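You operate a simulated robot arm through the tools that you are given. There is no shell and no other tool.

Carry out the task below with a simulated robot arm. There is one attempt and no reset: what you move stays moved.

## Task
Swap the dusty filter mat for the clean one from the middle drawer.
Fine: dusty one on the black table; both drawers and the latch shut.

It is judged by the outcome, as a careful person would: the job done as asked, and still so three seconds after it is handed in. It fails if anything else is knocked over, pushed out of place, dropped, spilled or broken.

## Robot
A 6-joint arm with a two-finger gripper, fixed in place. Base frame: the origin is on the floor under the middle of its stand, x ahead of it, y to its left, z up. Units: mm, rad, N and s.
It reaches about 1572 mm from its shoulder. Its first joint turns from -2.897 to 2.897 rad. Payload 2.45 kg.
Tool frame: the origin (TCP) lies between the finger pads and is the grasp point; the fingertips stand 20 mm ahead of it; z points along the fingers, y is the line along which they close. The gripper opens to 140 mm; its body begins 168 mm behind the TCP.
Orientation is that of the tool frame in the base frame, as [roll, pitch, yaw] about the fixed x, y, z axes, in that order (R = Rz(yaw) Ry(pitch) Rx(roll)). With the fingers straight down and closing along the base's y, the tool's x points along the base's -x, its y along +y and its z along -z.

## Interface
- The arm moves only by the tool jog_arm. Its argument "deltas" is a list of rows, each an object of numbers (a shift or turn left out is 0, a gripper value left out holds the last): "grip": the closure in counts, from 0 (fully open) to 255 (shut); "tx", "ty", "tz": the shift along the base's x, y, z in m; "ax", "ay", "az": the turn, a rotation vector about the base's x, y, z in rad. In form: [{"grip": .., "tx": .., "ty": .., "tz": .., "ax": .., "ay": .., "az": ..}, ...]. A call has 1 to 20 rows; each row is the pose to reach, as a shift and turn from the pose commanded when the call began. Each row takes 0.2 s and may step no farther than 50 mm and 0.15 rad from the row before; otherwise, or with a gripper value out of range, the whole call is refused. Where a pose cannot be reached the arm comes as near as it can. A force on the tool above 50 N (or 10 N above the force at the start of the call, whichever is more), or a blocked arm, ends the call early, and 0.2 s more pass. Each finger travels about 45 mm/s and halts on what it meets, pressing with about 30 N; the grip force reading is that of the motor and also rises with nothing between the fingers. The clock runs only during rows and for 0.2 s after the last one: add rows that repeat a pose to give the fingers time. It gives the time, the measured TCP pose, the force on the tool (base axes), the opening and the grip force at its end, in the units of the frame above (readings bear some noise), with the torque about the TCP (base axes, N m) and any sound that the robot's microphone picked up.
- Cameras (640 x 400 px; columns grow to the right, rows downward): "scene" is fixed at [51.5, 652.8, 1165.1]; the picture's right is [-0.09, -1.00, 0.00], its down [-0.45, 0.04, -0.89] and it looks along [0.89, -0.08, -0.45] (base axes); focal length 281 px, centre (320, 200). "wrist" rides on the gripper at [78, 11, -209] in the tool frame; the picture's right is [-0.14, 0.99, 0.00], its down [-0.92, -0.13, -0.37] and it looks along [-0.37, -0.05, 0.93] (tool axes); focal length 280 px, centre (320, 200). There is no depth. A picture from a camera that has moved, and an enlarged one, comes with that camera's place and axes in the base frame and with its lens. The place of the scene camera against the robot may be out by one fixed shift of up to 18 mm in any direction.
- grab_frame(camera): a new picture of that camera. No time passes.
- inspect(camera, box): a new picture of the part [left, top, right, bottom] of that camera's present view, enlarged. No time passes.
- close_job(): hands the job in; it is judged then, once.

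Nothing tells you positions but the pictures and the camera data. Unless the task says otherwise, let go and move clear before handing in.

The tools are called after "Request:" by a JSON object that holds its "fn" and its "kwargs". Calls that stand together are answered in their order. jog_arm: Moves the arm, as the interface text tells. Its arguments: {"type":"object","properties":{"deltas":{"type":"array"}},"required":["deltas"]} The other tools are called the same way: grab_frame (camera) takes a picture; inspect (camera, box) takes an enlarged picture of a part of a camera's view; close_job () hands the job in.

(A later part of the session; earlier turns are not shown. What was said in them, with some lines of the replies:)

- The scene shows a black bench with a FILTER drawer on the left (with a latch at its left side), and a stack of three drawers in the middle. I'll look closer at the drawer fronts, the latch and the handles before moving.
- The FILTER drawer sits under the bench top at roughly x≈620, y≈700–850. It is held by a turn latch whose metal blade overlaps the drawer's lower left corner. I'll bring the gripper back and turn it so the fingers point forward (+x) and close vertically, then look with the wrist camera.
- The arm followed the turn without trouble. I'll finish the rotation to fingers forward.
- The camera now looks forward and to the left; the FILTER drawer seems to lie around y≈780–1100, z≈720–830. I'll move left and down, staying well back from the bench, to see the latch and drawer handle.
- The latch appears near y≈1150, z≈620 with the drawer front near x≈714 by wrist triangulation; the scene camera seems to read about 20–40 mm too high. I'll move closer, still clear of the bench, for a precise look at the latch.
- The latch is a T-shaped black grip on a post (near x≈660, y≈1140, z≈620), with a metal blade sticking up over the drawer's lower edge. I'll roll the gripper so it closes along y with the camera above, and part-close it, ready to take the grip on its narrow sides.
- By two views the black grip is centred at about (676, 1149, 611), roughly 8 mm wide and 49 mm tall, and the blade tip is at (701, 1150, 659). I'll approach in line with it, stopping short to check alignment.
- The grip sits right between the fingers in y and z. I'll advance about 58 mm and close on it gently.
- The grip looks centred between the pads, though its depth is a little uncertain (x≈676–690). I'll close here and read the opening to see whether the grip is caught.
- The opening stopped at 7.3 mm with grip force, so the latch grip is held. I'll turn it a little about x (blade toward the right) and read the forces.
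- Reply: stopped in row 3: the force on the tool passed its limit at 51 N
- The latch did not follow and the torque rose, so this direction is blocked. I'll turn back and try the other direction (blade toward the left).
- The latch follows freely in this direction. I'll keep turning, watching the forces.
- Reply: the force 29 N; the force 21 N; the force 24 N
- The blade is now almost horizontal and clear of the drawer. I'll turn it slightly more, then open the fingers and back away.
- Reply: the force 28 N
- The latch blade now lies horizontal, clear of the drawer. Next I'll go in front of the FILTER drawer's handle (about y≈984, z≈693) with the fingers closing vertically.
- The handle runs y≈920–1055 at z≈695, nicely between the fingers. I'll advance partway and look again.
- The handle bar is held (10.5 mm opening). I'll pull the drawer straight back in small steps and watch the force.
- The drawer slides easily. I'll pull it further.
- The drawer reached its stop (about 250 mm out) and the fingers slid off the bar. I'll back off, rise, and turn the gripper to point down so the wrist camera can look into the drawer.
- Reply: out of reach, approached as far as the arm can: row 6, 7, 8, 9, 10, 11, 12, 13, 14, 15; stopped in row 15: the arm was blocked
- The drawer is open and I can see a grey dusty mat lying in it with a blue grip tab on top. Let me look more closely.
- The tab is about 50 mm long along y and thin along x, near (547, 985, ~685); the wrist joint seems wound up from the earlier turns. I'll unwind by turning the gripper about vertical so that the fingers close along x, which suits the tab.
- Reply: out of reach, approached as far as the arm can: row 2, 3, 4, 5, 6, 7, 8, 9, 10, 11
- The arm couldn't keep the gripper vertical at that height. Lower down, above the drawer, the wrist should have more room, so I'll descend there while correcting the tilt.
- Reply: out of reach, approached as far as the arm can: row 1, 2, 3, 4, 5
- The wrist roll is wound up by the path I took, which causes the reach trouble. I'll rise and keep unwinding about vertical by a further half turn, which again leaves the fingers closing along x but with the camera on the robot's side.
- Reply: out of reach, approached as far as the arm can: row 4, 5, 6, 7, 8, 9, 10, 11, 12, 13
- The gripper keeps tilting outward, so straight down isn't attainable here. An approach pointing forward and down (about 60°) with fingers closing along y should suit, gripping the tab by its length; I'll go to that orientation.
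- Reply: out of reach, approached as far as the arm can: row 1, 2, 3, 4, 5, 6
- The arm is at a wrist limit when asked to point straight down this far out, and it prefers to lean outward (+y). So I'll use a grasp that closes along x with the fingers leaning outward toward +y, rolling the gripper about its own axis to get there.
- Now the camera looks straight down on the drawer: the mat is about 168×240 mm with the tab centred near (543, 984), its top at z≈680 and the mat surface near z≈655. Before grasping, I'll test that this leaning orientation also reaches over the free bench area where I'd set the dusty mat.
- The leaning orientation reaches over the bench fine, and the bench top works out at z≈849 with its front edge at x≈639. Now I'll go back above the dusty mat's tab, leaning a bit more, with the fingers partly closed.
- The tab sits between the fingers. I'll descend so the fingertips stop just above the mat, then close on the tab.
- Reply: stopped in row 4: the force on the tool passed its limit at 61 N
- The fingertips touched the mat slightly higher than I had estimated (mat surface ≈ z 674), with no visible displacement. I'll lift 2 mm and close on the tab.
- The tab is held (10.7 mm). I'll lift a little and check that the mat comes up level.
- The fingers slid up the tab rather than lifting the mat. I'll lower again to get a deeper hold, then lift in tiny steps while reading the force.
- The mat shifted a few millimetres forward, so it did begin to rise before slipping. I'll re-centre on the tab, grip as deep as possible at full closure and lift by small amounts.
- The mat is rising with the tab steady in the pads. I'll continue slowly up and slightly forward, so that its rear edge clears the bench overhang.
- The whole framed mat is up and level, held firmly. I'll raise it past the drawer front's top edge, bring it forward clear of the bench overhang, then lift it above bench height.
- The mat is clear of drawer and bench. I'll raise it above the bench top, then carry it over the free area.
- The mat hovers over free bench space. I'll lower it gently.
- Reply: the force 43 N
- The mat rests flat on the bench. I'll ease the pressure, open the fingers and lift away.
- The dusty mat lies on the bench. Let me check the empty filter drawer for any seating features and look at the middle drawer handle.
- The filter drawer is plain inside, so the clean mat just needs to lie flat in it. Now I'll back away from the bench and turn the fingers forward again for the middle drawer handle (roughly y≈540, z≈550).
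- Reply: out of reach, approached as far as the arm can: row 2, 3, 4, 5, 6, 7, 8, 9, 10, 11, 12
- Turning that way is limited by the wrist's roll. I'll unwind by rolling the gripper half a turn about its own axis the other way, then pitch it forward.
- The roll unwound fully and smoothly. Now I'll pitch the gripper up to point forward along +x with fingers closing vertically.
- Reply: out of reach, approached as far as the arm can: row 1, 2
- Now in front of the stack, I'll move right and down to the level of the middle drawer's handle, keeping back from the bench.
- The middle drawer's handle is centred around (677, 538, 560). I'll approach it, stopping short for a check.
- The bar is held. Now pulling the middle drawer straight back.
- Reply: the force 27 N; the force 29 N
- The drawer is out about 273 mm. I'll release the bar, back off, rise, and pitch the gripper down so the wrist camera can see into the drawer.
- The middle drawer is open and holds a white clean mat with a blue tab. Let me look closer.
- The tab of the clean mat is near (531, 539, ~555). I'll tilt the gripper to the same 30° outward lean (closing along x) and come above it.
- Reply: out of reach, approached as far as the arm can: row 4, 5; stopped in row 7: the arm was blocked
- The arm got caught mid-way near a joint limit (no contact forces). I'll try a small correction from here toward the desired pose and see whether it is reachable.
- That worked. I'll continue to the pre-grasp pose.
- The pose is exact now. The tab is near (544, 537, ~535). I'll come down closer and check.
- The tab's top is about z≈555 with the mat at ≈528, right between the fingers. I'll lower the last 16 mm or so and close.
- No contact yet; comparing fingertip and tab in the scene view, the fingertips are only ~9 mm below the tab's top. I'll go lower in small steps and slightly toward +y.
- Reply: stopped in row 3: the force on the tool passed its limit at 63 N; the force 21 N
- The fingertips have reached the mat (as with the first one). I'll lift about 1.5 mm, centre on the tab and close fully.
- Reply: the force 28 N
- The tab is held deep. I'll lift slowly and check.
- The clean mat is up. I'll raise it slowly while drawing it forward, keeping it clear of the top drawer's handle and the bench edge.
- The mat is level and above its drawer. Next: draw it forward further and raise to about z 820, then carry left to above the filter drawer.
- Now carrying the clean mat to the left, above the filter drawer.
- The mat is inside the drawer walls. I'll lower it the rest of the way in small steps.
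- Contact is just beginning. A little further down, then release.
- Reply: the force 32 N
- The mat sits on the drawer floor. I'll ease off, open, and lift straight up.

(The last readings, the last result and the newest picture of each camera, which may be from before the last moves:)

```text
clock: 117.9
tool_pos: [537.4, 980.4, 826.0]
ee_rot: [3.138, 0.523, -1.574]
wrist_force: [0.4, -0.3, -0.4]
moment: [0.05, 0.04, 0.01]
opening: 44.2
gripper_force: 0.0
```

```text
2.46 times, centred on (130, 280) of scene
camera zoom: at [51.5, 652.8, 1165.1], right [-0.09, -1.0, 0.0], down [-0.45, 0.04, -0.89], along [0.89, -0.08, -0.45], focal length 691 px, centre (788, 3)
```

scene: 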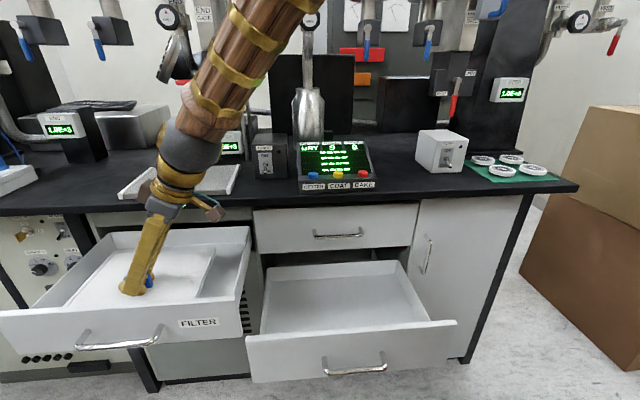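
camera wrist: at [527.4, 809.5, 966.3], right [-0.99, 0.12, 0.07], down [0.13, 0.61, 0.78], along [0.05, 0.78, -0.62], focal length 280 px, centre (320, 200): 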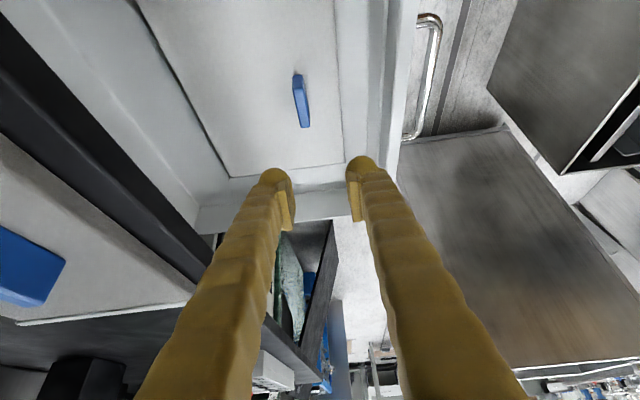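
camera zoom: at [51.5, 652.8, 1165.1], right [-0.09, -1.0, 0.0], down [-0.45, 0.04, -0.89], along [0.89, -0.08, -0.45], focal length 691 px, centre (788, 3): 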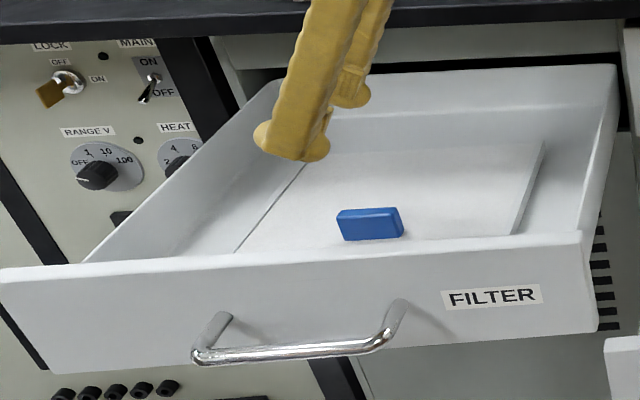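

The clean mat lies flat in the FILTER drawer. Next I'll close that drawer: back off, turn the fingers forward (closing vertically) and take the handle again to push it in.

Request:
{"fn": "jog_arm", "kwargs": {"deltas": [{"tz": 0.03, "tx": -0.02}, {"tz": 0.06, "tx": -0.05, "ty": -0.02}, {"tz": 0.07, "tx": -0.085, "ty": -0.05}, {"tz": 0.07, "tx": -0.12, "ty": -0.08}, {"tz": 0.07, "tx": -0.14, "ty": -0.11}, {"tz": 0.07, "tx": -0.14, "ty": -0.15}]}}

Request:
{"fn": "jog_arm", "kwargs": {"deltas": [{"ax": -0.0342, "ay": -0.1277, "az": -0.0342, "tx": -0.01}, {"ax": -0.0684, "ay": -0.2554, "az": -0.0684, "tx": -0.02}, {"ax": -0.1026, "ay": -0.3831, "az": -0.1026, "tx": -0.03}, {"ax": -0.1368, "ay": -0.5108, "az": -0.1368, "tx": -0.04}, {"ax": -0.171, "ay": -0.6385, "az": -0.171, "tx": -0.05}, {"ax": -0.2052, "ay": -0.7662, "az": -0.2052, "tx": -0.06}, {"ax": -0.2394, "ay": -0.8939, "az": -0.2394, "tx": -0.07}, {"ax": -0.2736, "ay": -1.0216, "az": -0.2736, "tx": -0.08}, {"ax": -0.3078, "ay": -1.1493, "az": -0.3078, "tx": -0.08}, {"ax": -0.342, "ay": -1.277, "az": -0.342, "tx": -0.08}, {"ax": -0.3762, "ay": -1.4047, "az": -0.3762, "tx": -0.08}, {"ax": -0.41, "ay": -1.532, "az": -0.41, "tx": -0.08}]}}

Request:
{"fn": "grab_frame", "kwargs": {"camera": "wrist"}}

```text
clock: 119.3
tool_pos: [399.2, 832.9, 896.8]
ee_rot: [3.14, 0.525, -1.571]
wrist_force: [-0.1, -0.2, 0.2]
moment: [-0.02, -0.02, 0.06]
opening: 44.2
gripper_force: 0.0
```

```text
clock: 121.9
tool_pos: [319.9, 831.5, 895.9]
ee_rot: [-1.571, 0.002, -1.571]
wrist_force: [0.8, -0.3, 1.0]
moment: [0.0, 0.04, 0.02]
opening: 44.0
gripper_force: 0.1
```

```text
taken
camera wrist: at [110.4, 753.3, 883.6], right [0.0, 0.14, -0.99], down [-0.37, 0.92, 0.13], along [0.93, 0.37, 0.05], focal length 280 px, centre (320, 200)
```

wrist: 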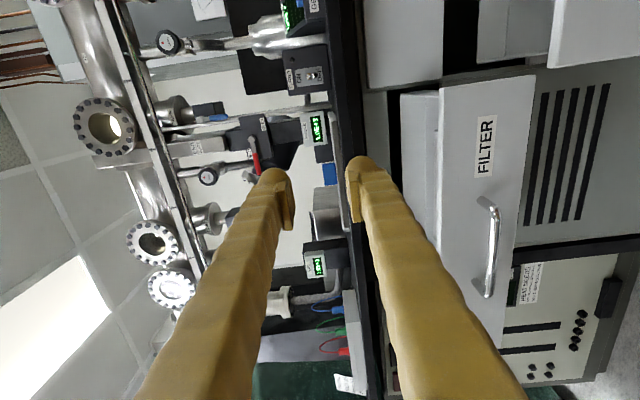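

The fingers point forward again. I'll move in front of the FILTER drawer's handle (bar expected near x≈403, y≈985, z≈695).

Request:
{"fn": "jog_arm", "kwargs": {"deltas": [{"grip": 150, "ty": 0.026, "tz": -0.033}, {"ty": 0.052, "tz": -0.067}, {"ty": 0.078, "tz": -0.1}, {"ty": 0.104, "tz": -0.133}, {"ty": 0.13, "tz": -0.167}, {"ty": 0.153, "tz": -0.2}, {"ty": 0.153, "tz": -0.2}]}}

Request:
{"fn": "grab_frame", "kwargs": {"camera": "wrist"}}

```text
clock: 123.5
tool_pos: [319.7, 983.1, 694.8]
ee_rot: [-1.571, 0.001, -1.569]
wrist_force: [0.2, -0.7, -0.9]
moment: [0.04, 0.02, 0.01]
opening: 57.6
gripper_force: 0.0
```

```text
taken
camera wrist: at [110.7, 905.5, 682.8], right [0.0, 0.14, -0.99], down [-0.37, 0.92, 0.13], along [0.93, 0.37, 0.05], focal length 280 px, centre (320, 200)
```

wrist: 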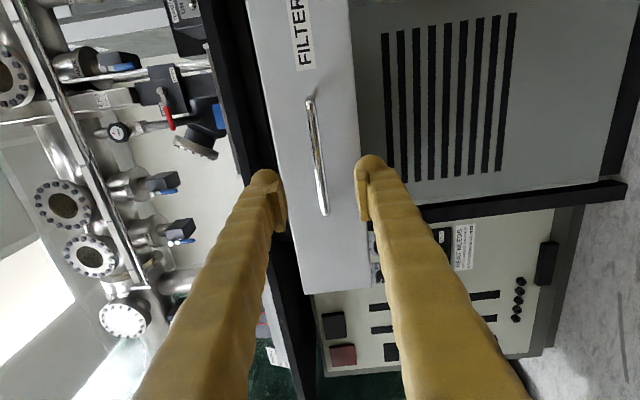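

Request:
{"fn": "jog_arm", "kwargs": {"deltas": [{"tx": 0.025, "ty": 0.001, "tz": 0.001}, {"tx": 0.05, "ty": 0.001, "tz": 0.001}, {"tx": 0.07, "ty": 0.001, "tz": 0.001}, {"tx": 0.08, "ty": 0.001, "tz": 0.001}]}}

Request:
{"fn": "inspect", "kwargs": {"camera": "wrist", "box": [220, 90, 420, 260]}}

```text
clock: 124.5
tool_pos: [398.3, 985.5, 697.1]
ee_rot: [-1.571, 0.002, -1.57]
wrist_force: [1.0, 1.4, -0.5]
moment: [0.0, 0.0, 0.03]
opening: 57.7
gripper_force: 0.1
```

```text
2.35 times, centred on (320, 175) of wrist
camera zoom: at [191.2, 906.8, 684.7], right [0.0, 0.14, -0.99], down [-0.37, 0.92, 0.13], along [0.93, 0.37, 0.05], focal length 660 px, centre (320, 259)
```

zoom: 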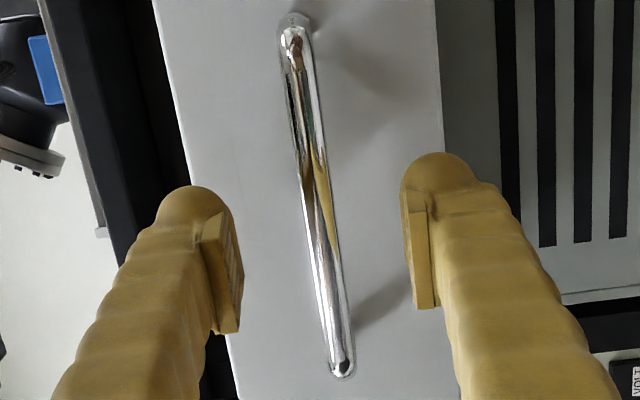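

Request:
{"fn": "jog_arm", "kwargs": {"deltas": [{"grip": 250}, {"grip": 250}, {"grip": 250}, {"grip": 250}, {"grip": 250}]}}

```text
clock: 125.7
tool_pos: [398.6, 984.9, 697.4]
ee_rot: [-1.571, 0.003, -1.572]
wrist_force: [0.3, 0.2, -0.7]
moment: [0.01, 0.0, 0.01]
opening: 2.9
gripper_force: 0.1
```

The bar is a bit further in than I thought. I'll reopen, go 25 mm further and close again.

Request:
{"fn": "jog_arm", "kwargs": {"deltas": [{"grip": 150}, {"grip": 150}, {"grip": 150}, {"grip": 150}, {"tx": 0.012}, {"tx": 0.025}, {"tx": 0.025, "grip": 250}, {"tx": 0.025}, {"tx": 0.025}, {"tx": 0.025}, {"tx": 0.025}]}}

Request:
{"fn": "inspect", "kwargs": {"camera": "wrist", "box": [220, 90, 420, 260]}}

```text
clock: 128.1
tool_pos: [425.1, 984.3, 696.4]
ee_rot: [-1.571, 0.002, -1.569]
wrist_force: [-1.3, 0.7, -2.8]
moment: [0.03, 0.02, 0.02]
opening: 8.9
gripper_force: 36.6
```

```text
2.35 times, centred on (320, 175) of wrist
camera zoom: at [216.8, 906.4, 683.9], right [0.0, 0.14, -0.99], down [-0.37, 0.92, 0.13], along [0.93, 0.37, 0.05], focal length 660 px, centre (320, 259)
```

zoom: 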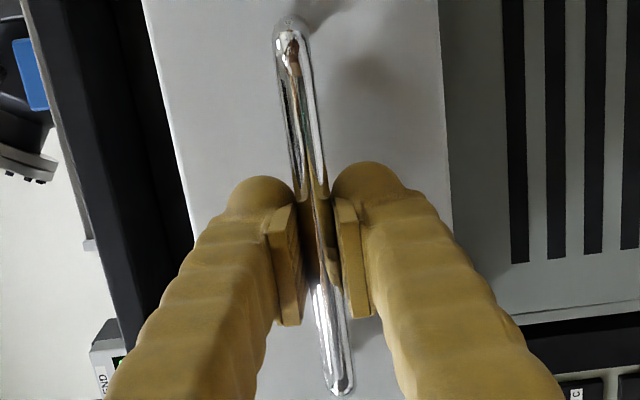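

Bar held. Pushing the FILTER drawer in gently.

Request:
{"fn": "jog_arm", "kwargs": {"deltas": [{"tx": 0.006}, {"tx": 0.016}, {"tx": 0.03}, {"tx": 0.045}, {"tx": 0.06}, {"tx": 0.075}, {"tx": 0.09}, {"tx": 0.105}, {"tx": 0.12}, {"tx": 0.135}, {"tx": 0.15}, {"tx": 0.165}, {"tx": 0.18}, {"tx": 0.195}, {"tx": 0.208}, {"tx": 0.218}, {"tx": 0.225}]}}

Request:
{"fn": "grab_frame", "kwargs": {"camera": "wrist"}}

```text
clock: 131.7
tool_pos: [650.1, 983.7, 696.4]
ee_rot: [-1.572, 0.001, -1.573]
wrist_force: [0.2, -20.5, 4.4]
moment: [-0.12, -0.03, -0.18]
opening: 7.5
gripper_force: 35.6
```

```text
taken
camera wrist: at [441.3, 906.6, 683.6], right [0.0, 0.14, -0.99], down [-0.37, 0.92, 0.13], along [0.93, 0.36, 0.05], focal length 280 px, centre (320, 200)
```

wrist: 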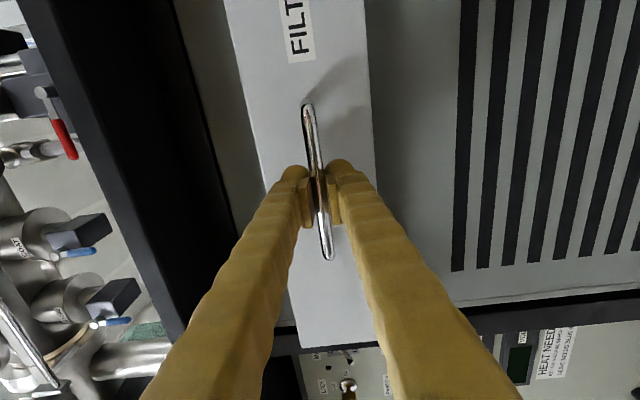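

Request:
{"fn": "jog_arm", "kwargs": {"deltas": [{"tx": 0.006, "ty": -0.001}, {"tx": 0.012, "ty": -0.001}, {"tx": 0.018, "ty": -0.001}, {"tx": 0.024, "ty": -0.001}]}}

Request:
{"fn": "grab_frame", "kwargs": {"camera": "wrist"}}

```text
clock: 132.7
tool_pos: [673.5, 984.7, 696.7]
ee_rot: [-1.572, 0.001, -1.569]
wrist_force: [3.5, 3.0, 1.9]
moment: [-0.07, 0.02, 0.19]
opening: 7.8
gripper_force: 35.6
```

```text
taken
camera wrist: at [465.0, 906.0, 683.8], right [0.0, 0.14, -0.99], down [-0.37, 0.92, 0.13], along [0.93, 0.37, 0.05], focal length 280 px, centre (320, 200)
```

wrist: 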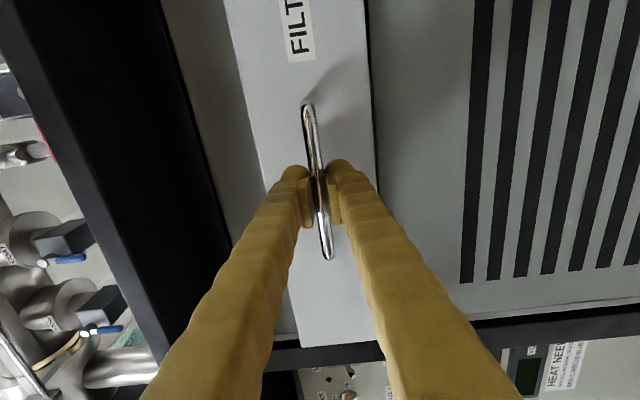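

Request:
{"fn": "jog_arm", "kwargs": {"deltas": [{"tx": 0.003}, {"tx": 0.006}]}}

Request:
{"fn": "inspect", "kwargs": {"camera": "wrist", "box": [220, 90, 420, 260]}}

```text
clock: 133.3
tool_pos: [677.7, 985.7, 695.9]
ee_rot: [-1.57, 0.0, -1.569]
wrist_force: [-26.5, -9.1, 2.4]
moment: [0.0, 0.03, -0.04]
opening: 7.4
gripper_force: 35.2
```

```text
2.35 times, centred on (320, 175) of wrist
camera zoom: at [469.2, 906.6, 683.9], right [0.0, 0.14, -0.99], down [-0.37, 0.92, 0.13], along [0.93, 0.37, 0.05], focal length 660 px, centre (320, 259)
```

zoom: 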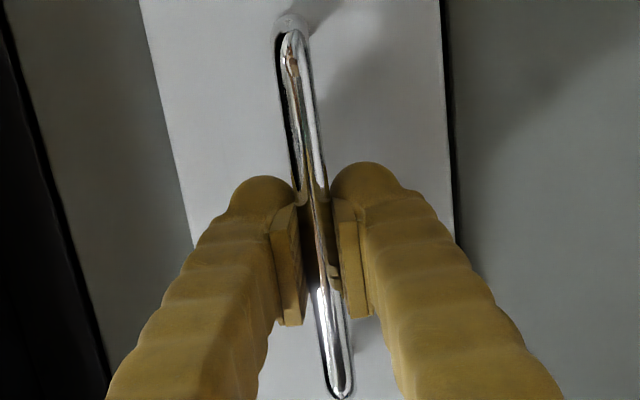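

Request:
{"fn": "jog_arm", "kwargs": {"deltas": [{"tx": 0.0015}]}}

Request:
{"fn": "jog_arm", "kwargs": {"deltas": [{"tx": -0.0015, "grip": 200}, {"tx": -0.0015, "grip": 150}, {"tx": -0.0015, "grip": 150}, {"tx": -0.0015, "grip": 150}, {"tx": -0.03}, {"tx": -0.07}, {"tx": -0.11}, {"tx": -0.15}, {"tx": -0.19}]}}

Request:
{"fn": "grab_frame", "kwargs": {"camera": "wrist"}}

```text
clock: 133.7
tool_pos: [678.7, 985.3, 696.8]
ee_rot: [-1.57, 0.0, -1.568]
wrist_force: [-27.5, 2.4, -1.0]
moment: [-0.1, 0.05, 0.01]
opening: 6.9
gripper_force: 35.5
```

```text
clock: 135.7
tool_pos: [490.2, 985.8, 696.0]
ee_rot: [-1.57, 0.003, -1.572]
wrist_force: [0.4, -0.2, -0.7]
moment: [0.01, 0.0, 0.01]
opening: 57.8
gripper_force: 0.1
```

```text
taken
camera wrist: at [281.2, 907.5, 684.0], right [0.0, 0.14, -0.99], down [-0.37, 0.92, 0.13], along [0.93, 0.37, 0.05], focal length 280 px, centre (320, 200)
```

wrist: 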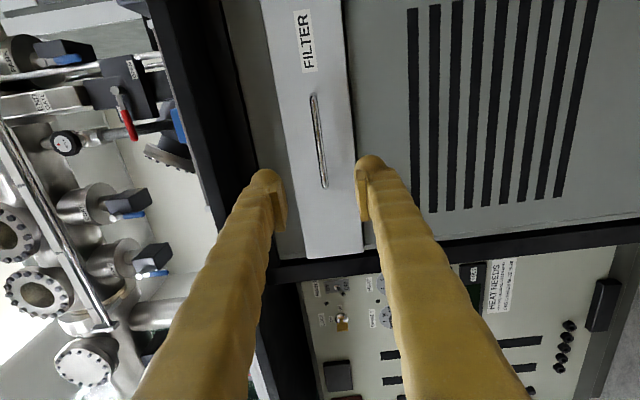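

The FILTER drawer seems home. I'll compare with the initial picture by returning to the same viewpoint I used before opening it.

Request:
{"fn": "jog_arm", "kwargs": {"deltas": [{"tx": -0.045, "ty": 0.007, "tz": -0.02}, {"tx": -0.08, "ty": 0.0146, "tz": -0.045}, {"tx": -0.0896, "ty": 0.0146, "tz": -0.0562, "grip": 0}, {"tx": -0.0896, "ty": 0.0146, "tz": -0.0562}, {"tx": -0.0896, "ty": 0.0146, "tz": -0.0562}, {"tx": -0.0896, "ty": 0.0146, "tz": -0.0562}, {"tx": -0.0896, "ty": 0.0146, "tz": -0.0562}, {"tx": -0.0896, "ty": 0.0146, "tz": -0.0562}]}}

Request:
{"fn": "grab_frame", "kwargs": {"camera": "wrist"}}

Request:
{"fn": "inspect", "kwargs": {"camera": "wrist", "box": [290, 170, 400, 240]}}

Request:
{"fn": "inspect", "kwargs": {"camera": "wrist", "box": [230, 60, 410, 260]}}

```text
clock: 137.5
tool_pos: [399.5, 998.9, 639.9]
ee_rot: [-1.57, 0.002, -1.568]
wrist_force: [0.6, -0.6, -0.2]
moment: [-0.01, 0.03, 0.0]
opening: 140.1
gripper_force: 0.2
```

```text
taken
camera wrist: at [190.5, 921.1, 627.7], right [0.0, 0.14, -0.99], down [-0.37, 0.92, 0.13], along [0.93, 0.37, 0.05], focal length 280 px, centre (320, 200)
```

wrist: 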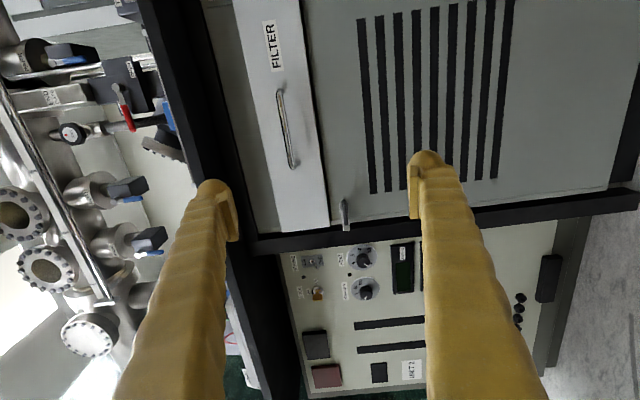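

```text
5.71 times, centred on (345, 205) of wrist
camera zoom: at [190.5, 921.1, 627.7], right [0.0, 0.14, -0.99], down [-0.37, 0.92, 0.13], along [0.93, 0.37, 0.05], focal length 1602 px, centre (177, 171)
```

zoom: 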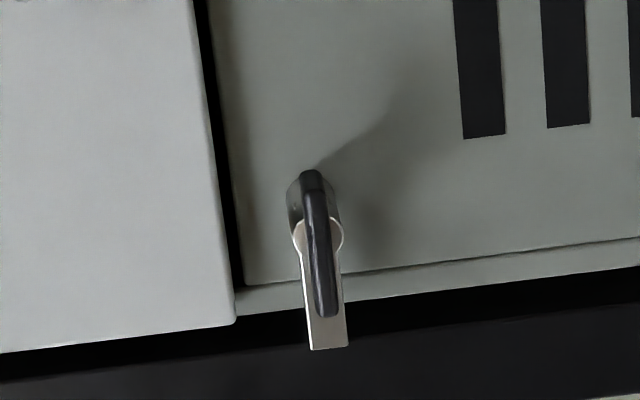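

```text
2.00 times, centred on (320, 160) of wrist
camera zoom: at [190.5, 921.1, 627.7], right [0.0, 0.14, -0.99], down [-0.37, 0.92, 0.13], along [0.93, 0.37, 0.05], focal length 561 px, centre (320, 280)
```

zoom: 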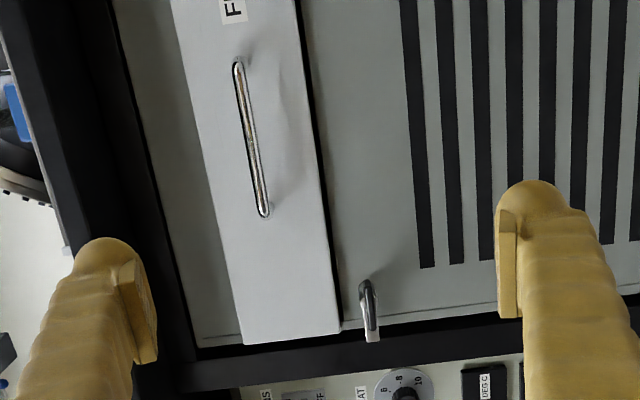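

The drawer front matches the initial picture exactly, so it is closed. Now the latch: I'll roll the gripper to the orientation at which I left the latch grip, approach it, and turn it back up.

Request:
{"fn": "jog_arm", "kwargs": {"deltas": [{"grip": 195, "ax": -0.14, "ty": 0.013}, {"ax": -0.28, "ty": 0.026}, {"ax": -0.42, "ty": 0.039}, {"ax": -0.56, "ty": 0.052}, {"ax": -0.7, "ty": 0.065}, {"ax": -0.84, "ty": 0.078}, {"ax": -0.98, "ty": 0.091}, {"ax": -1.12, "ty": 0.104}, {"ax": -1.26, "ty": 0.117}, {"ax": -1.4, "ty": 0.13}, {"ax": -1.54, "ty": 0.143}]}}

Request:
{"fn": "jog_arm", "kwargs": {"deltas": [{"ax": -0.141, "tx": 0.01, "tz": -0.004}, {"ax": -0.282, "tx": 0.02, "tz": -0.008}, {"ax": -0.423, "tx": 0.03, "tz": -0.012}, {"ax": -0.564, "tx": 0.04, "tz": -0.016}, {"ax": -0.705, "tx": 0.05, "tz": -0.02}, {"ax": -0.846, "tx": 0.06, "tz": -0.024}, {"ax": -0.987, "tx": 0.07, "tz": -0.028}, {"ax": -1.128, "tx": 0.08, "tz": -0.028}, {"ax": -1.269, "tx": 0.09, "tz": -0.028, "ty": 0.003}, {"ax": -1.41, "tx": 0.1, "tz": -0.028, "ty": 0.006}, {"ax": -1.55, "tx": 0.11, "tz": -0.028, "ty": 0.007}]}}

Request:
{"fn": "grab_frame", "kwargs": {"camera": "wrist"}}

Request:
{"fn": "inspect", "kwargs": {"camera": "wrist", "box": [240, 90, 400, 240]}}

```text
clock: 139.9
tool_pos: [401.0, 1141.7, 641.4]
ee_rot: [-1.626, -1.541, -1.518]
wrist_force: [0.8, 0.9, 0.2]
moment: [0.01, 0.05, -0.01]
opening: 32.9
gripper_force: 0.1
```

```text
clock: 142.3
tool_pos: [512.2, 1149.7, 611.7]
ee_rot: [1.57, -0.052, 1.57]
wrist_force: [-0.3, 1.2, -0.1]
moment: [0.01, -0.01, 0.0]
opening: 33.0
gripper_force: 0.0
```

```text
taken
camera wrist: at [303.1, 1227.8, 625.1], right [0.0, -0.19, 0.98], down [-0.37, -0.91, -0.17], along [0.93, -0.36, -0.07], focal length 280 px, centre (320, 200)
```

wrist: 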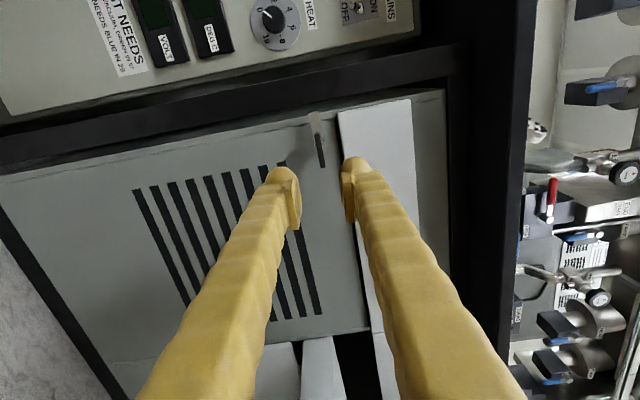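

```text
2.67 times, centred on (320, 165) of wrist
camera zoom: at [303.1, 1227.8, 625.1], right [0.0, -0.19, 0.98], down [-0.37, -0.91, -0.17], along [0.93, -0.36, -0.07], focal length 748 px, centre (320, 293)
```

zoom: 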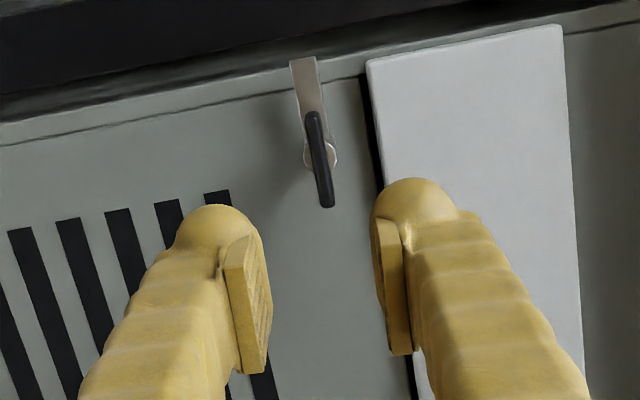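

The view matches where I released the latch. I'll advance and grip it.

Request:
{"fn": "jog_arm", "kwargs": {"deltas": [{"tx": 0.035}, {"tx": 0.075}, {"tx": 0.11}, {"tx": 0.135}, {"tx": 0.157}, {"tx": 0.157}]}}

Request:
{"fn": "inspect", "kwargs": {"camera": "wrist", "box": [240, 90, 400, 240]}}

```text
clock: 143.7
tool_pos: [669.5, 1147.3, 612.2]
ee_rot: [1.57, -0.053, 1.569]
wrist_force: [0.2, 0.3, 0.4]
moment: [0.01, 0.02, -0.02]
opening: 33.2
gripper_force: 0.0
```

```text
2.67 times, centred on (320, 165) of wrist
camera zoom: at [460.9, 1226.4, 625.9], right [0.0, -0.19, 0.98], down [-0.37, -0.91, -0.18], along [0.93, -0.36, -0.07], focal length 748 px, centre (320, 293)
```

zoom: 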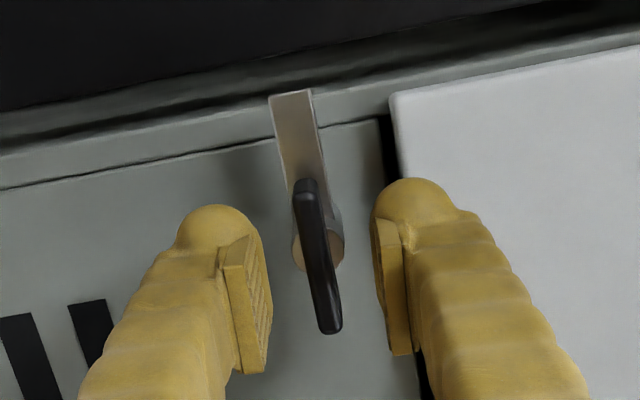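

Request:
{"fn": "jog_arm", "kwargs": {"deltas": [{"grip": 245, "ty": 0.001}, {"grip": 245, "ty": 0.001}, {"grip": 245, "ty": 0.001}, {"grip": 245, "ty": 0.001}]}}

Request:
{"fn": "jog_arm", "kwargs": {"deltas": [{"ax": 0.12}, {"ax": 0.24}, {"ax": 0.36}]}}

```text
clock: 144.7
tool_pos: [669.7, 1149.1, 611.7]
ee_rot: [1.571, -0.054, 1.57]
wrist_force: [1.5, -0.3, -1.1]
moment: [-0.02, 0.0, -0.01]
opening: 6.9
gripper_force: 34.7
```

```text
clock: 145.5
tool_pos: [669.2, 1148.6, 612.1]
ee_rot: [1.572, -0.413, 1.569]
wrist_force: [9.8, -5.7, -4.9]
moment: [0.02, 0.0, 0.02]
opening: 7.1
gripper_force: 35.3
```

The latch follows. I'll continue turning it up.

Request:
{"fn": "jog_arm", "kwargs": {"deltas": [{"ax": 0.12}, {"ax": 0.24}, {"ax": 0.36}, {"ax": 0.48}]}}

Request:
{"fn": "grab_frame", "kwargs": {"camera": "wrist"}}

```text
clock: 146.5
tool_pos: [667.2, 1149.5, 611.4]
ee_rot: [1.574, -0.893, 1.566]
wrist_force: [22.1, 4.0, -11.8]
moment: [0.01, 0.19, 0.04]
opening: 7.0
gripper_force: 35.4
```

```text
taken
camera wrist: at [459.8, 1190.7, 678.6], right [0.0, -0.86, 0.51], down [-0.37, -0.48, -0.8], along [0.93, -0.19, -0.32], focal length 280 px, centre (320, 200)
```

wrist: 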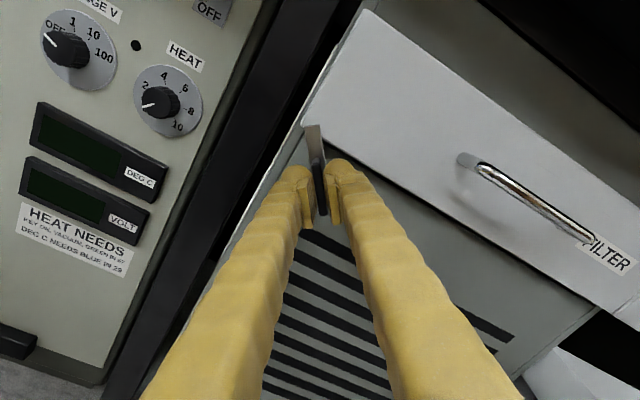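

Request:
{"fn": "jog_arm", "kwargs": {"deltas": [{"ax": 0.12, "tx": 0.0012, "tz": -0.0005}, {"ax": 0.24, "tx": 0.0012, "tz": -0.0005}, {"ax": 0.36, "tx": 0.0012, "tz": -0.0005}, {"ax": 0.48, "tx": 0.0012, "tz": -0.0005}]}}

Request:
{"fn": "grab_frame", "kwargs": {"camera": "wrist"}}

```text
clock: 147.5
tool_pos: [668.2, 1149.9, 612.1]
ee_rot: [1.578, -1.374, 1.563]
wrist_force: [-8.6, -15.5, -2.4]
moment: [-0.03, -0.07, -0.12]
opening: 7.2
gripper_force: 35.1
```

```text
taken
camera wrist: at [459.7, 1154.9, 689.6], right [0.0, -1.0, 0.06], down [-0.37, -0.05, -0.93], along [0.93, -0.02, -0.37], focal length 280 px, centre (320, 200)
```

wrist: 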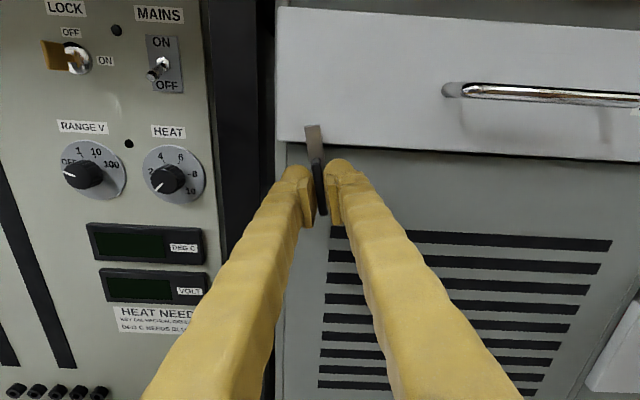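

Request:
{"fn": "jog_arm", "kwargs": {"deltas": [{"ax": 0.1, "tx": -0.0005, "ty": -0.0008}, {"ax": 0.19, "tx": -0.0005, "ty": -0.0008}]}}

Request:
{"fn": "inspect", "kwargs": {"camera": "wrist", "box": [240, 100, 400, 220]}}

```text
clock: 148.1
tool_pos: [667.7, 1150.8, 612.5]
ee_rot: [1.9, -1.562, 1.244]
wrist_force: [-1.3, 10.5, -9.6]
moment: [-0.01, 0.17, 0.1]
opening: 7.0
gripper_force: 35.0
```

```text
3.33 times, centred on (320, 160) of wrist
camera zoom: at [459.8, 1139.5, 689.2], right [0.0, -0.99, -0.13], down [-0.37, 0.12, -0.92], along [0.93, 0.05, -0.37], focal length 935 px, centre (320, 333)
```

zoom: 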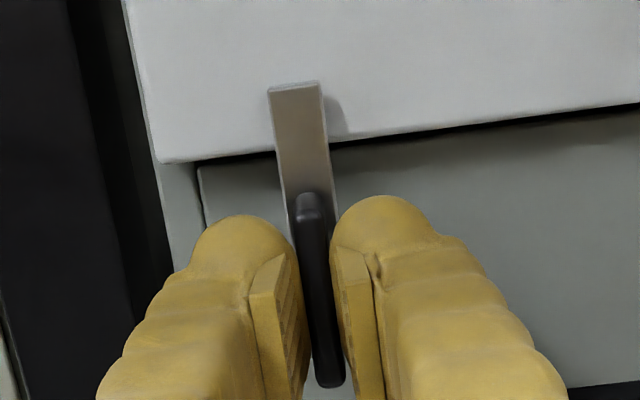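

The blade is up over the drawer edge. I'll nudge it a touch further to make sure it is at its stop.

Request:
{"fn": "jog_arm", "kwargs": {"deltas": [{"ax": 0.03}, {"ax": 0.06}]}}

```text
clock: 148.7
tool_pos: [667.8, 1149.6, 611.5]
ee_rot: [-1.604, -1.519, -1.538]
wrist_force: [-0.7, 25.4, -7.7]
moment: [-0.86, 0.05, 0.22]
opening: 8.0
gripper_force: 35.5
```

The torque confirms the latch is at its stop. I'll ease back, release, and withdraw.

Request:
{"fn": "jog_arm", "kwargs": {"deltas": [{"ax": -0.05}, {"ax": -0.05, "grip": 200}, {"ax": -0.05, "grip": 190}, {"ax": -0.05, "grip": 190}, {"ax": -0.05, "tx": -0.03}, {"ax": -0.05, "tx": -0.07}, {"ax": -0.05, "tx": -0.11}, {"ax": -0.05, "tx": -0.15}, {"ax": -0.05, "tx": -0.19}, {"ax": -0.05, "tx": -0.23}, {"ax": -0.05, "tx": -0.27}]}}

Request:
{"fn": "grab_frame", "kwargs": {"camera": "wrist"}}

Request:
{"fn": "inspect", "kwargs": {"camera": "wrist", "box": [250, 90, 410, 190]}}

```text
clock: 151.1
tool_pos: [401.0, 1149.2, 610.3]
ee_rot: [-2.498, -1.568, -0.642]
wrist_force: [0.4, 0.1, -0.4]
moment: [-0.02, 0.0, -0.01]
opening: 35.9
gripper_force: 0.0
```

```text
taken
camera wrist: at [191.3, 1138.6, 687.3], right [0.0, -0.99, -0.14], down [-0.37, 0.13, -0.92], along [0.93, 0.05, -0.37], focal length 280 px, centre (320, 200)
```

wrist: 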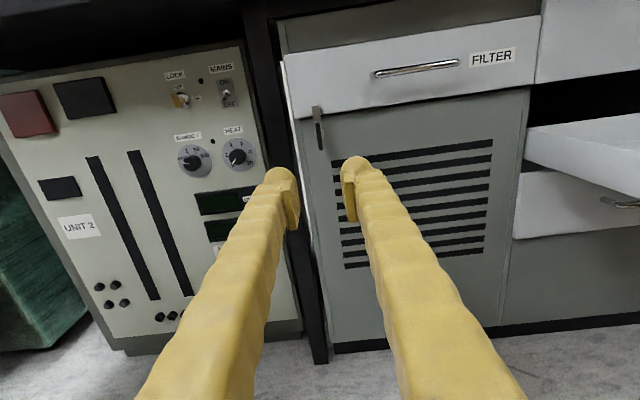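

```text
4.00 times, centred on (330, 140) of wrist
camera zoom: at [191.3, 1138.6, 687.3], right [0.0, -0.99, -0.14], down [-0.37, 0.13, -0.92], along [0.93, 0.05, -0.37], focal length 1122 px, centre (280, 440)
```

zoom: 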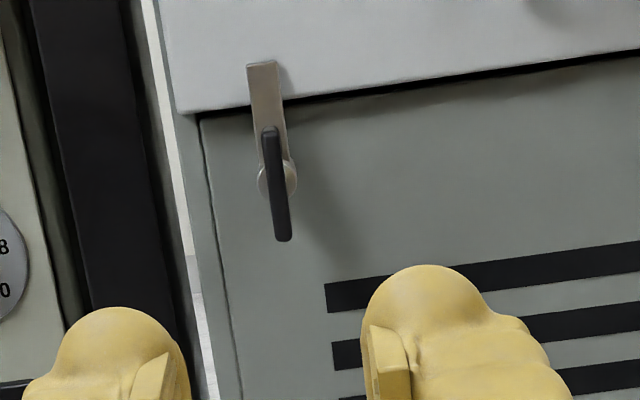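

The latch is shut just as at the start. Now the middle drawer: I'll move back and to the right, turning the fingers to close vertically, to take its handle again.

Request:
{"fn": "jog_arm", "kwargs": {"deltas": [{"tx": -0.04}, {"tx": -0.08, "ax": 0.1}, {"tx": -0.08, "ty": -0.04, "ax": 0.22}, {"tx": -0.08, "ty": -0.08, "ax": 0.34}, {"tx": -0.08, "ty": -0.12, "ax": 0.46}, {"tx": -0.08, "ty": -0.16, "ax": 0.58}, {"tx": -0.08, "ty": -0.2, "ax": 0.7}, {"tx": -0.08, "ty": -0.24, "ax": 0.82}, {"tx": -0.08, "ty": -0.28, "ax": 0.94}, {"tx": -0.08, "ty": -0.32, "ax": 1.06}, {"tx": -0.08, "ty": -0.36, "ax": 1.18}, {"tx": -0.08, "ty": -0.4, "ax": 1.3}, {"tx": -0.08, "ty": -0.44, "ax": 1.42}, {"tx": -0.08, "ty": -0.48, "ax": 1.54}, {"tx": -0.08, "ty": -0.52, "ax": 1.5708}, {"tx": -0.08, "ty": -0.56, "tz": -0.02, "ax": 1.5708}, {"tx": -0.08, "ty": -0.6, "tz": -0.04, "ax": 1.5708}, {"tx": -0.08, "ty": -0.611, "tz": -0.049, "ax": 1.5708}]}}

Request:
{"fn": "grab_frame", "kwargs": {"camera": "wrist"}}

```text
clock: 154.9
tool_pos: [317.5, 537.5, 562.8]
ee_rot: [-1.571, 0.003, -1.568]
wrist_force: [-0.8, 0.0, 0.2]
moment: [-0.01, -0.01, 0.02]
opening: 35.7
gripper_force: 0.0
```

```text
taken
camera wrist: at [109.5, 459.3, 550.6], right [0.0, 0.14, -0.99], down [-0.37, 0.92, 0.13], along [0.93, 0.37, 0.05], focal length 280 px, centre (320, 200)
```

wrist: 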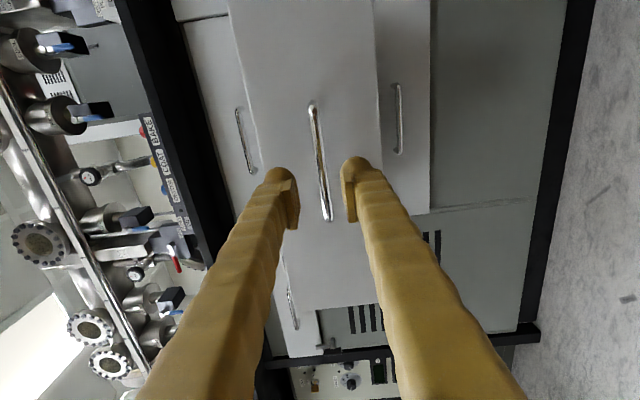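

Request:
{"fn": "jog_arm", "kwargs": {"deltas": [{"grip": 150, "tx": 0.02, "tz": -0.001}, {"tx": 0.045, "tz": -0.001}, {"tx": 0.065, "tz": -0.001}, {"tx": 0.081, "tz": -0.001}, {"tx": 0.081, "tz": -0.001, "grip": 250}, {"tx": 0.081, "tz": -0.001}, {"tx": 0.081, "tz": -0.001}, {"tx": 0.081, "tz": -0.001}, {"tx": 0.081, "tz": -0.001}]}}

Request:
{"fn": "inspect", "kwargs": {"camera": "wrist", "box": [220, 90, 420, 260]}}

```text
clock: 156.9
tool_pos: [399.3, 537.5, 561.0]
ee_rot: [-1.572, 0.0, -1.569]
wrist_force: [-0.3, 1.2, -14.7]
moment: [0.19, 0.11, 0.05]
opening: 12.3
gripper_force: 7.6
```

```text
2.35 times, centred on (320, 175) of wrist
camera zoom: at [191.1, 460.1, 549.9], right [0.0, 0.14, -0.99], down [-0.37, 0.92, 0.13], along [0.93, 0.37, 0.05], focal length 660 px, centre (320, 259)
```

zoom: 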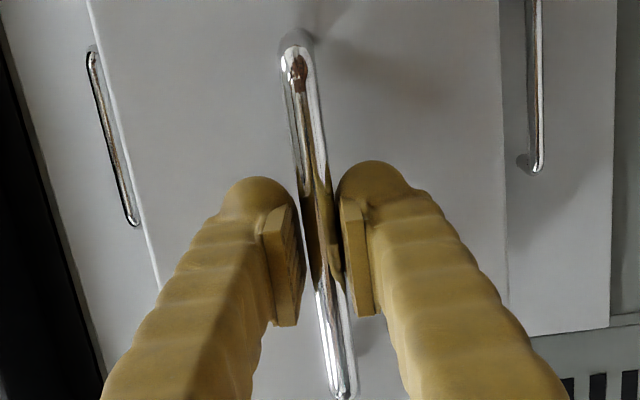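

Held. Pushing the middle drawer in gently.

Request:
{"fn": "jog_arm", "kwargs": {"deltas": [{"tz": -0.001}, {"tx": 0.006, "tz": -0.001}, {"tx": 0.016, "tz": -0.001}, {"tx": 0.03, "tz": -0.001}, {"tx": 0.045, "tz": -0.001}, {"tx": 0.06, "tz": -0.001}, {"tx": 0.075, "tz": -0.001}, {"tx": 0.095, "tz": -0.001}, {"tx": 0.115, "tz": -0.001}, {"tx": 0.135, "tz": -0.001}, {"tx": 0.155, "tz": -0.001}, {"tx": 0.175, "tz": -0.001}, {"tx": 0.195, "tz": -0.001}, {"tx": 0.213, "tz": -0.001}, {"tx": 0.228, "tz": -0.001}, {"tx": 0.24, "tz": -0.001}, {"tx": 0.25, "tz": -0.001}, {"tx": 0.258, "tz": -0.001}]}}

Request:
{"fn": "grab_frame", "kwargs": {"camera": "wrist"}}

```text
clock: 160.7
tool_pos: [656.7, 537.8, 560.0]
ee_rot: [-1.57, 0.003, -1.57]
wrist_force: [0.6, -19.6, 39.9]
moment: [-0.24, 0.01, -0.19]
opening: 6.8
gripper_force: 35.6
```

```text
taken
camera wrist: at [448.7, 460.5, 548.3], right [0.0, 0.14, -0.99], down [-0.37, 0.92, 0.13], along [0.93, 0.37, 0.05], focal length 280 px, centre (320, 200)
```

wrist: 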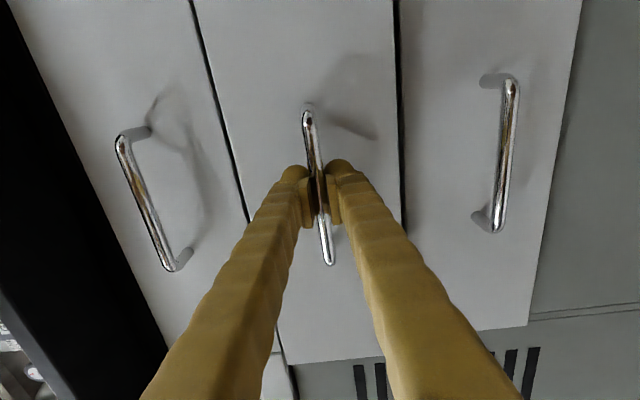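

The tool is pressed down on the bar a little; I'll correct that height and push on to the stop.

Request:
{"fn": "jog_arm", "kwargs": {"deltas": [{"tz": 0.002, "ty": -0.001}, {"tx": 0.006, "tz": 0.002, "ty": -0.001}, {"tx": 0.012, "tz": 0.002, "ty": -0.001}, {"tx": 0.016, "tz": 0.002, "ty": -0.001}, {"tx": 0.02, "tz": 0.002, "ty": -0.001}]}}

Request:
{"fn": "grab_frame", "kwargs": {"camera": "wrist"}}

```text
clock: 161.9
tool_pos: [676.0, 538.3, 561.1]
ee_rot: [-1.573, 0.001, -1.569]
wrist_force: [1.7, 28.6, -30.7]
moment: [-0.03, 0.0, 0.08]
opening: 7.2
gripper_force: 35.3
```

```text
taken
camera wrist: at [468.8, 459.0, 549.4], right [0.0, 0.14, -0.99], down [-0.37, 0.92, 0.13], along [0.93, 0.37, 0.05], focal length 280 px, centre (320, 200)
```

wrist: 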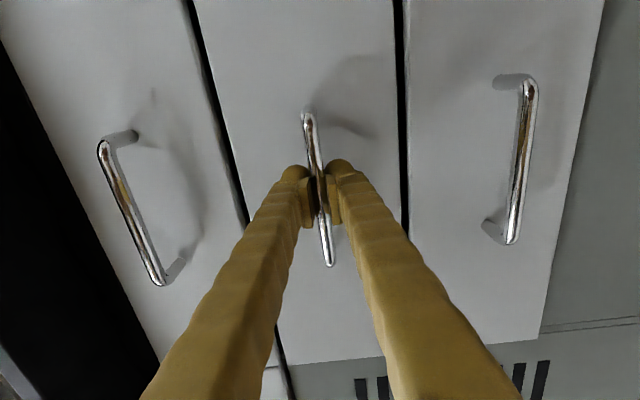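

Request:
{"fn": "jog_arm", "kwargs": {"deltas": [{"tx": 0.002, "tz": -0.001, "ty": 0.001}, {"tx": 0.004, "tz": -0.001, "ty": 0.001}]}}

```text
clock: 162.5
tool_pos: [682.0, 536.4, 561.3]
ee_rot: [-1.57, 0.0, -1.571]
wrist_force: [-25.7, 0.6, -14.9]
moment: [-0.04, -0.02, 0.03]
opening: 6.9
gripper_force: 35.4
```

Request:
{"fn": "jog_arm", "kwargs": {"deltas": [{"tx": 0.0015}]}}

Request:
{"fn": "jog_arm", "kwargs": {"deltas": [{"tx": -0.0015, "grip": 200}, {"tx": -0.0015, "grip": 150}, {"tx": -0.0015, "grip": 150}, {"tx": -0.0015, "grip": 150}, {"tx": -0.03}, {"tx": -0.07}, {"tx": -0.11}, {"tx": -0.15}, {"tx": -0.19}, {"tx": -0.23}, {"tx": -0.27}, {"tx": -0.31}, {"tx": -0.323}]}}

Request:
{"fn": "grab_frame", "kwargs": {"camera": "wrist"}}

```text
clock: 162.9
tool_pos: [684.8, 536.6, 561.5]
ee_rot: [-1.57, 0.002, -1.571]
wrist_force: [-24.6, -7.7, -9.2]
moment: [-0.11, -0.04, 0.0]
opening: 6.8
gripper_force: 34.2
```

```text
clock: 165.7
tool_pos: [359.1, 537.5, 563.8]
ee_rot: [-1.57, 0.001, -1.569]
wrist_force: [0.0, 0.0, -0.6]
moment: [-0.01, 0.03, 0.0]
opening: 57.7
gripper_force: 0.1
```

```text
taken
camera wrist: at [150.9, 459.5, 550.8], right [0.0, 0.14, -0.99], down [-0.37, 0.92, 0.13], along [0.93, 0.37, 0.05], focal length 280 px, centre (320, 200)
```

wrist: 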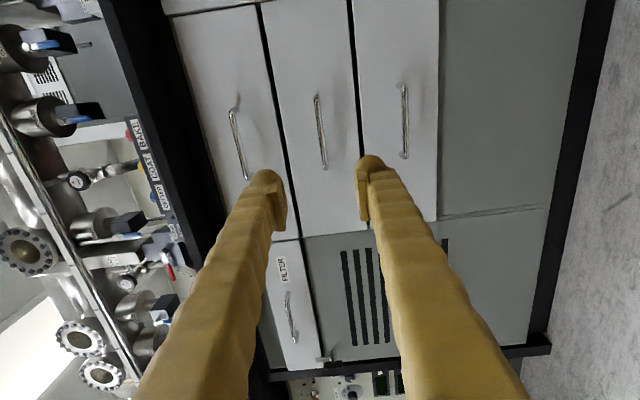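

Both drawers look flush. I'll raise the arm out of the way so the fixed camera can see the whole result.

Request:
{"fn": "jog_arm", "kwargs": {"deltas": [{"tz": 0.045, "tx": -0.01}, {"tz": 0.09, "tx": -0.02}, {"tz": 0.135, "tx": -0.03}, {"tz": 0.18, "tx": -0.04}, {"tz": 0.225, "tx": -0.05}, {"tz": 0.27, "tx": -0.06}, {"tz": 0.315, "tx": -0.065}, {"tz": 0.36, "tx": -0.065}, {"tz": 0.377, "tx": -0.065, "ty": 0.04}, {"tz": 0.377, "tx": -0.065, "ty": 0.085}, {"tz": 0.377, "tx": -0.065, "ty": 0.13}, {"tz": 0.377, "tx": -0.065, "ty": 0.173}]}}

Request:
{"fn": "grab_frame", "kwargs": {"camera": "scene"}}

Request:
{"fn": "grab_frame", "kwargs": {"camera": "wrist"}}

```text
clock: 168.3
tool_pos: [295.8, 709.0, 939.3]
ee_rot: [-1.57, 0.002, -1.569]
wrist_force: [0.4, 0.5, 0.1]
moment: [-0.01, -0.02, -0.03]
opening: 57.5
gripper_force: 0.1
```

```text
taken
```

scene: 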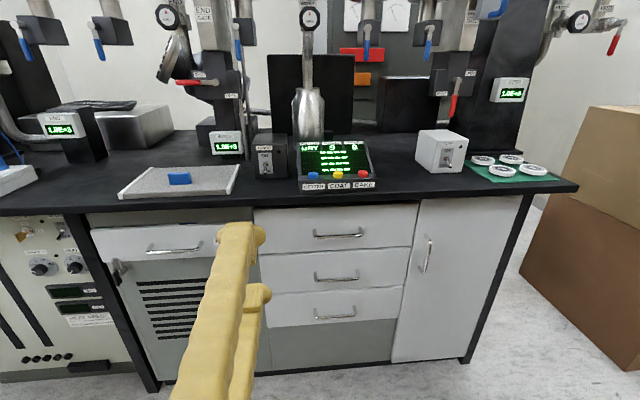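

```text
taken
camera wrist: at [87.0, 631.6, 926.7], right [0.0, 0.14, -0.99], down [-0.37, 0.92, 0.13], along [0.93, 0.37, 0.05], focal length 280 px, centre (320, 200)
```

wrist: 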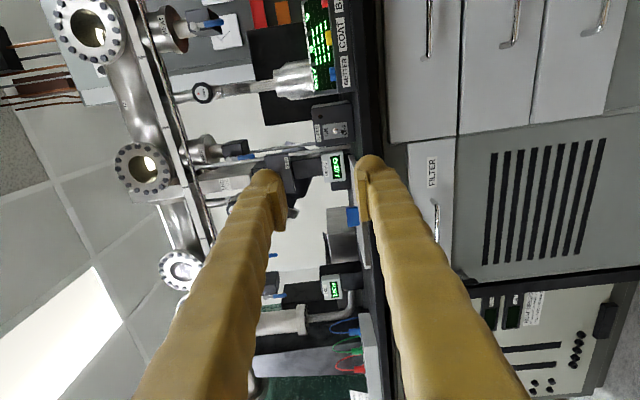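

Request:
{"fn": "inspect", "kwargs": {"camera": "scene", "box": [80, 190, 280, 315]}}

Request:
{"fn": "inspect", "kwargs": {"camera": "scene", "box": [240, 190, 440, 335]}}

Request:
{"fn": "inspect", "kwargs": {"camera": "scene", "box": [90, 220, 170, 300]}}

Request:
{"fn": "inspect", "kwargs": {"camera": "scene", "box": [80, 110, 300, 220]}}

```text
3.20 times, centred on (180, 252) of scene
camera zoom: at [51.5, 652.8, 1165.1], right [-0.09, -1.0, 0.0], down [-0.45, 0.04, -0.89], along [0.89, -0.08, -0.45], focal length 898 px, centre (768, 32)
```

zoom: 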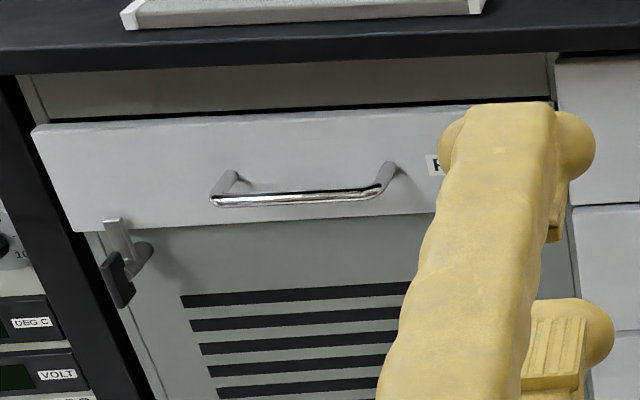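

```text
2.76 times, centred on (340, 262) of scene
camera zoom: at [51.5, 652.8, 1165.1], right [-0.09, -1.0, 0.0], down [-0.45, 0.04, -0.89], along [0.89, -0.08, -0.45], focal length 774 px, centre (265, 28)
```

zoom: 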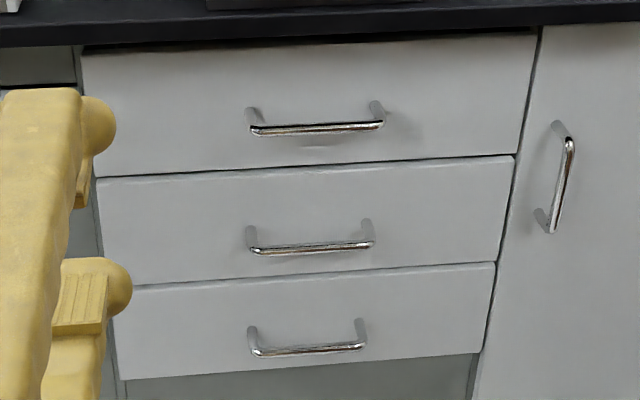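

```text
5.00 times, centred on (130, 260) of scene
camera zoom: at [51.5, 652.8, 1165.1], right [-0.09, -1.0, 0.0], down [-0.45, 0.04, -0.89], along [0.89, -0.08, -0.45], focal length 1403 px, centre (1270, -100)
```

zoom: 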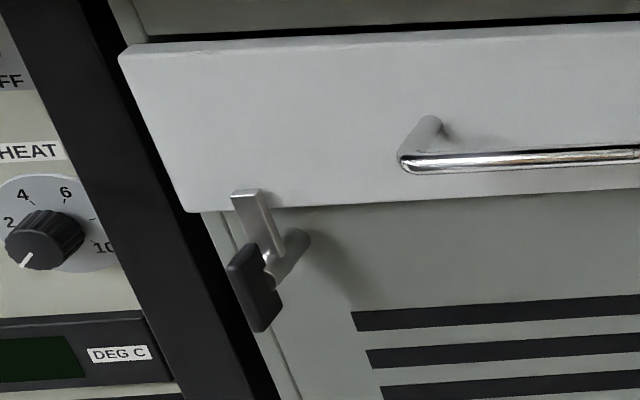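

```text
2.91 times, centred on (190, 165) of scene
camera zoom: at [51.5, 652.8, 1165.1], right [-0.09, -1.0, 0.0], down [-0.45, 0.04, -0.89], along [0.89, -0.08, -0.45], focal length 816 px, centre (698, 302)
```

zoom: 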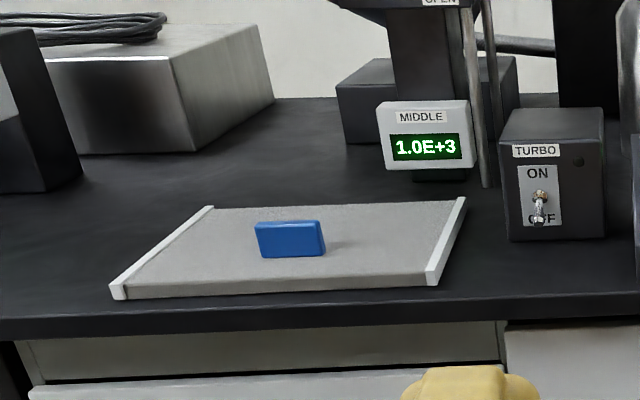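

Both drawers and the latch match their starting pictures. The dusty mat lies flat on the black bench, the clean one is in the FILTER drawer, the rest of the bench looks unchanged, and the gripper is clear. I'm handing the job in.

Request:
{"fn": "close_job", "kwargs": {}}

```text
The job is handed in.
```

The filter mats are swapped. The dusty one lies flat on the black table, and the clean one from the middle drawer is in the FILTER drawer. I've handed the job in.

- **Drawers and latch:** Both drawers are closed and the latch is shut. All three matched their starting pictures in my final check.
- **Other equipment:** Nothing else on the bench looked moved or knocked over in the last pictures.
- **Contact:** While gripping each mat, the fingertips pressed down on it hard enough to trip the force stop, just over 60 N. I saw no damage.
- **Slip:** My first lift of the dusty mat slipped, and it shifted a few millimetres inside the drawer. I re-gripped it and it came out cleanly.
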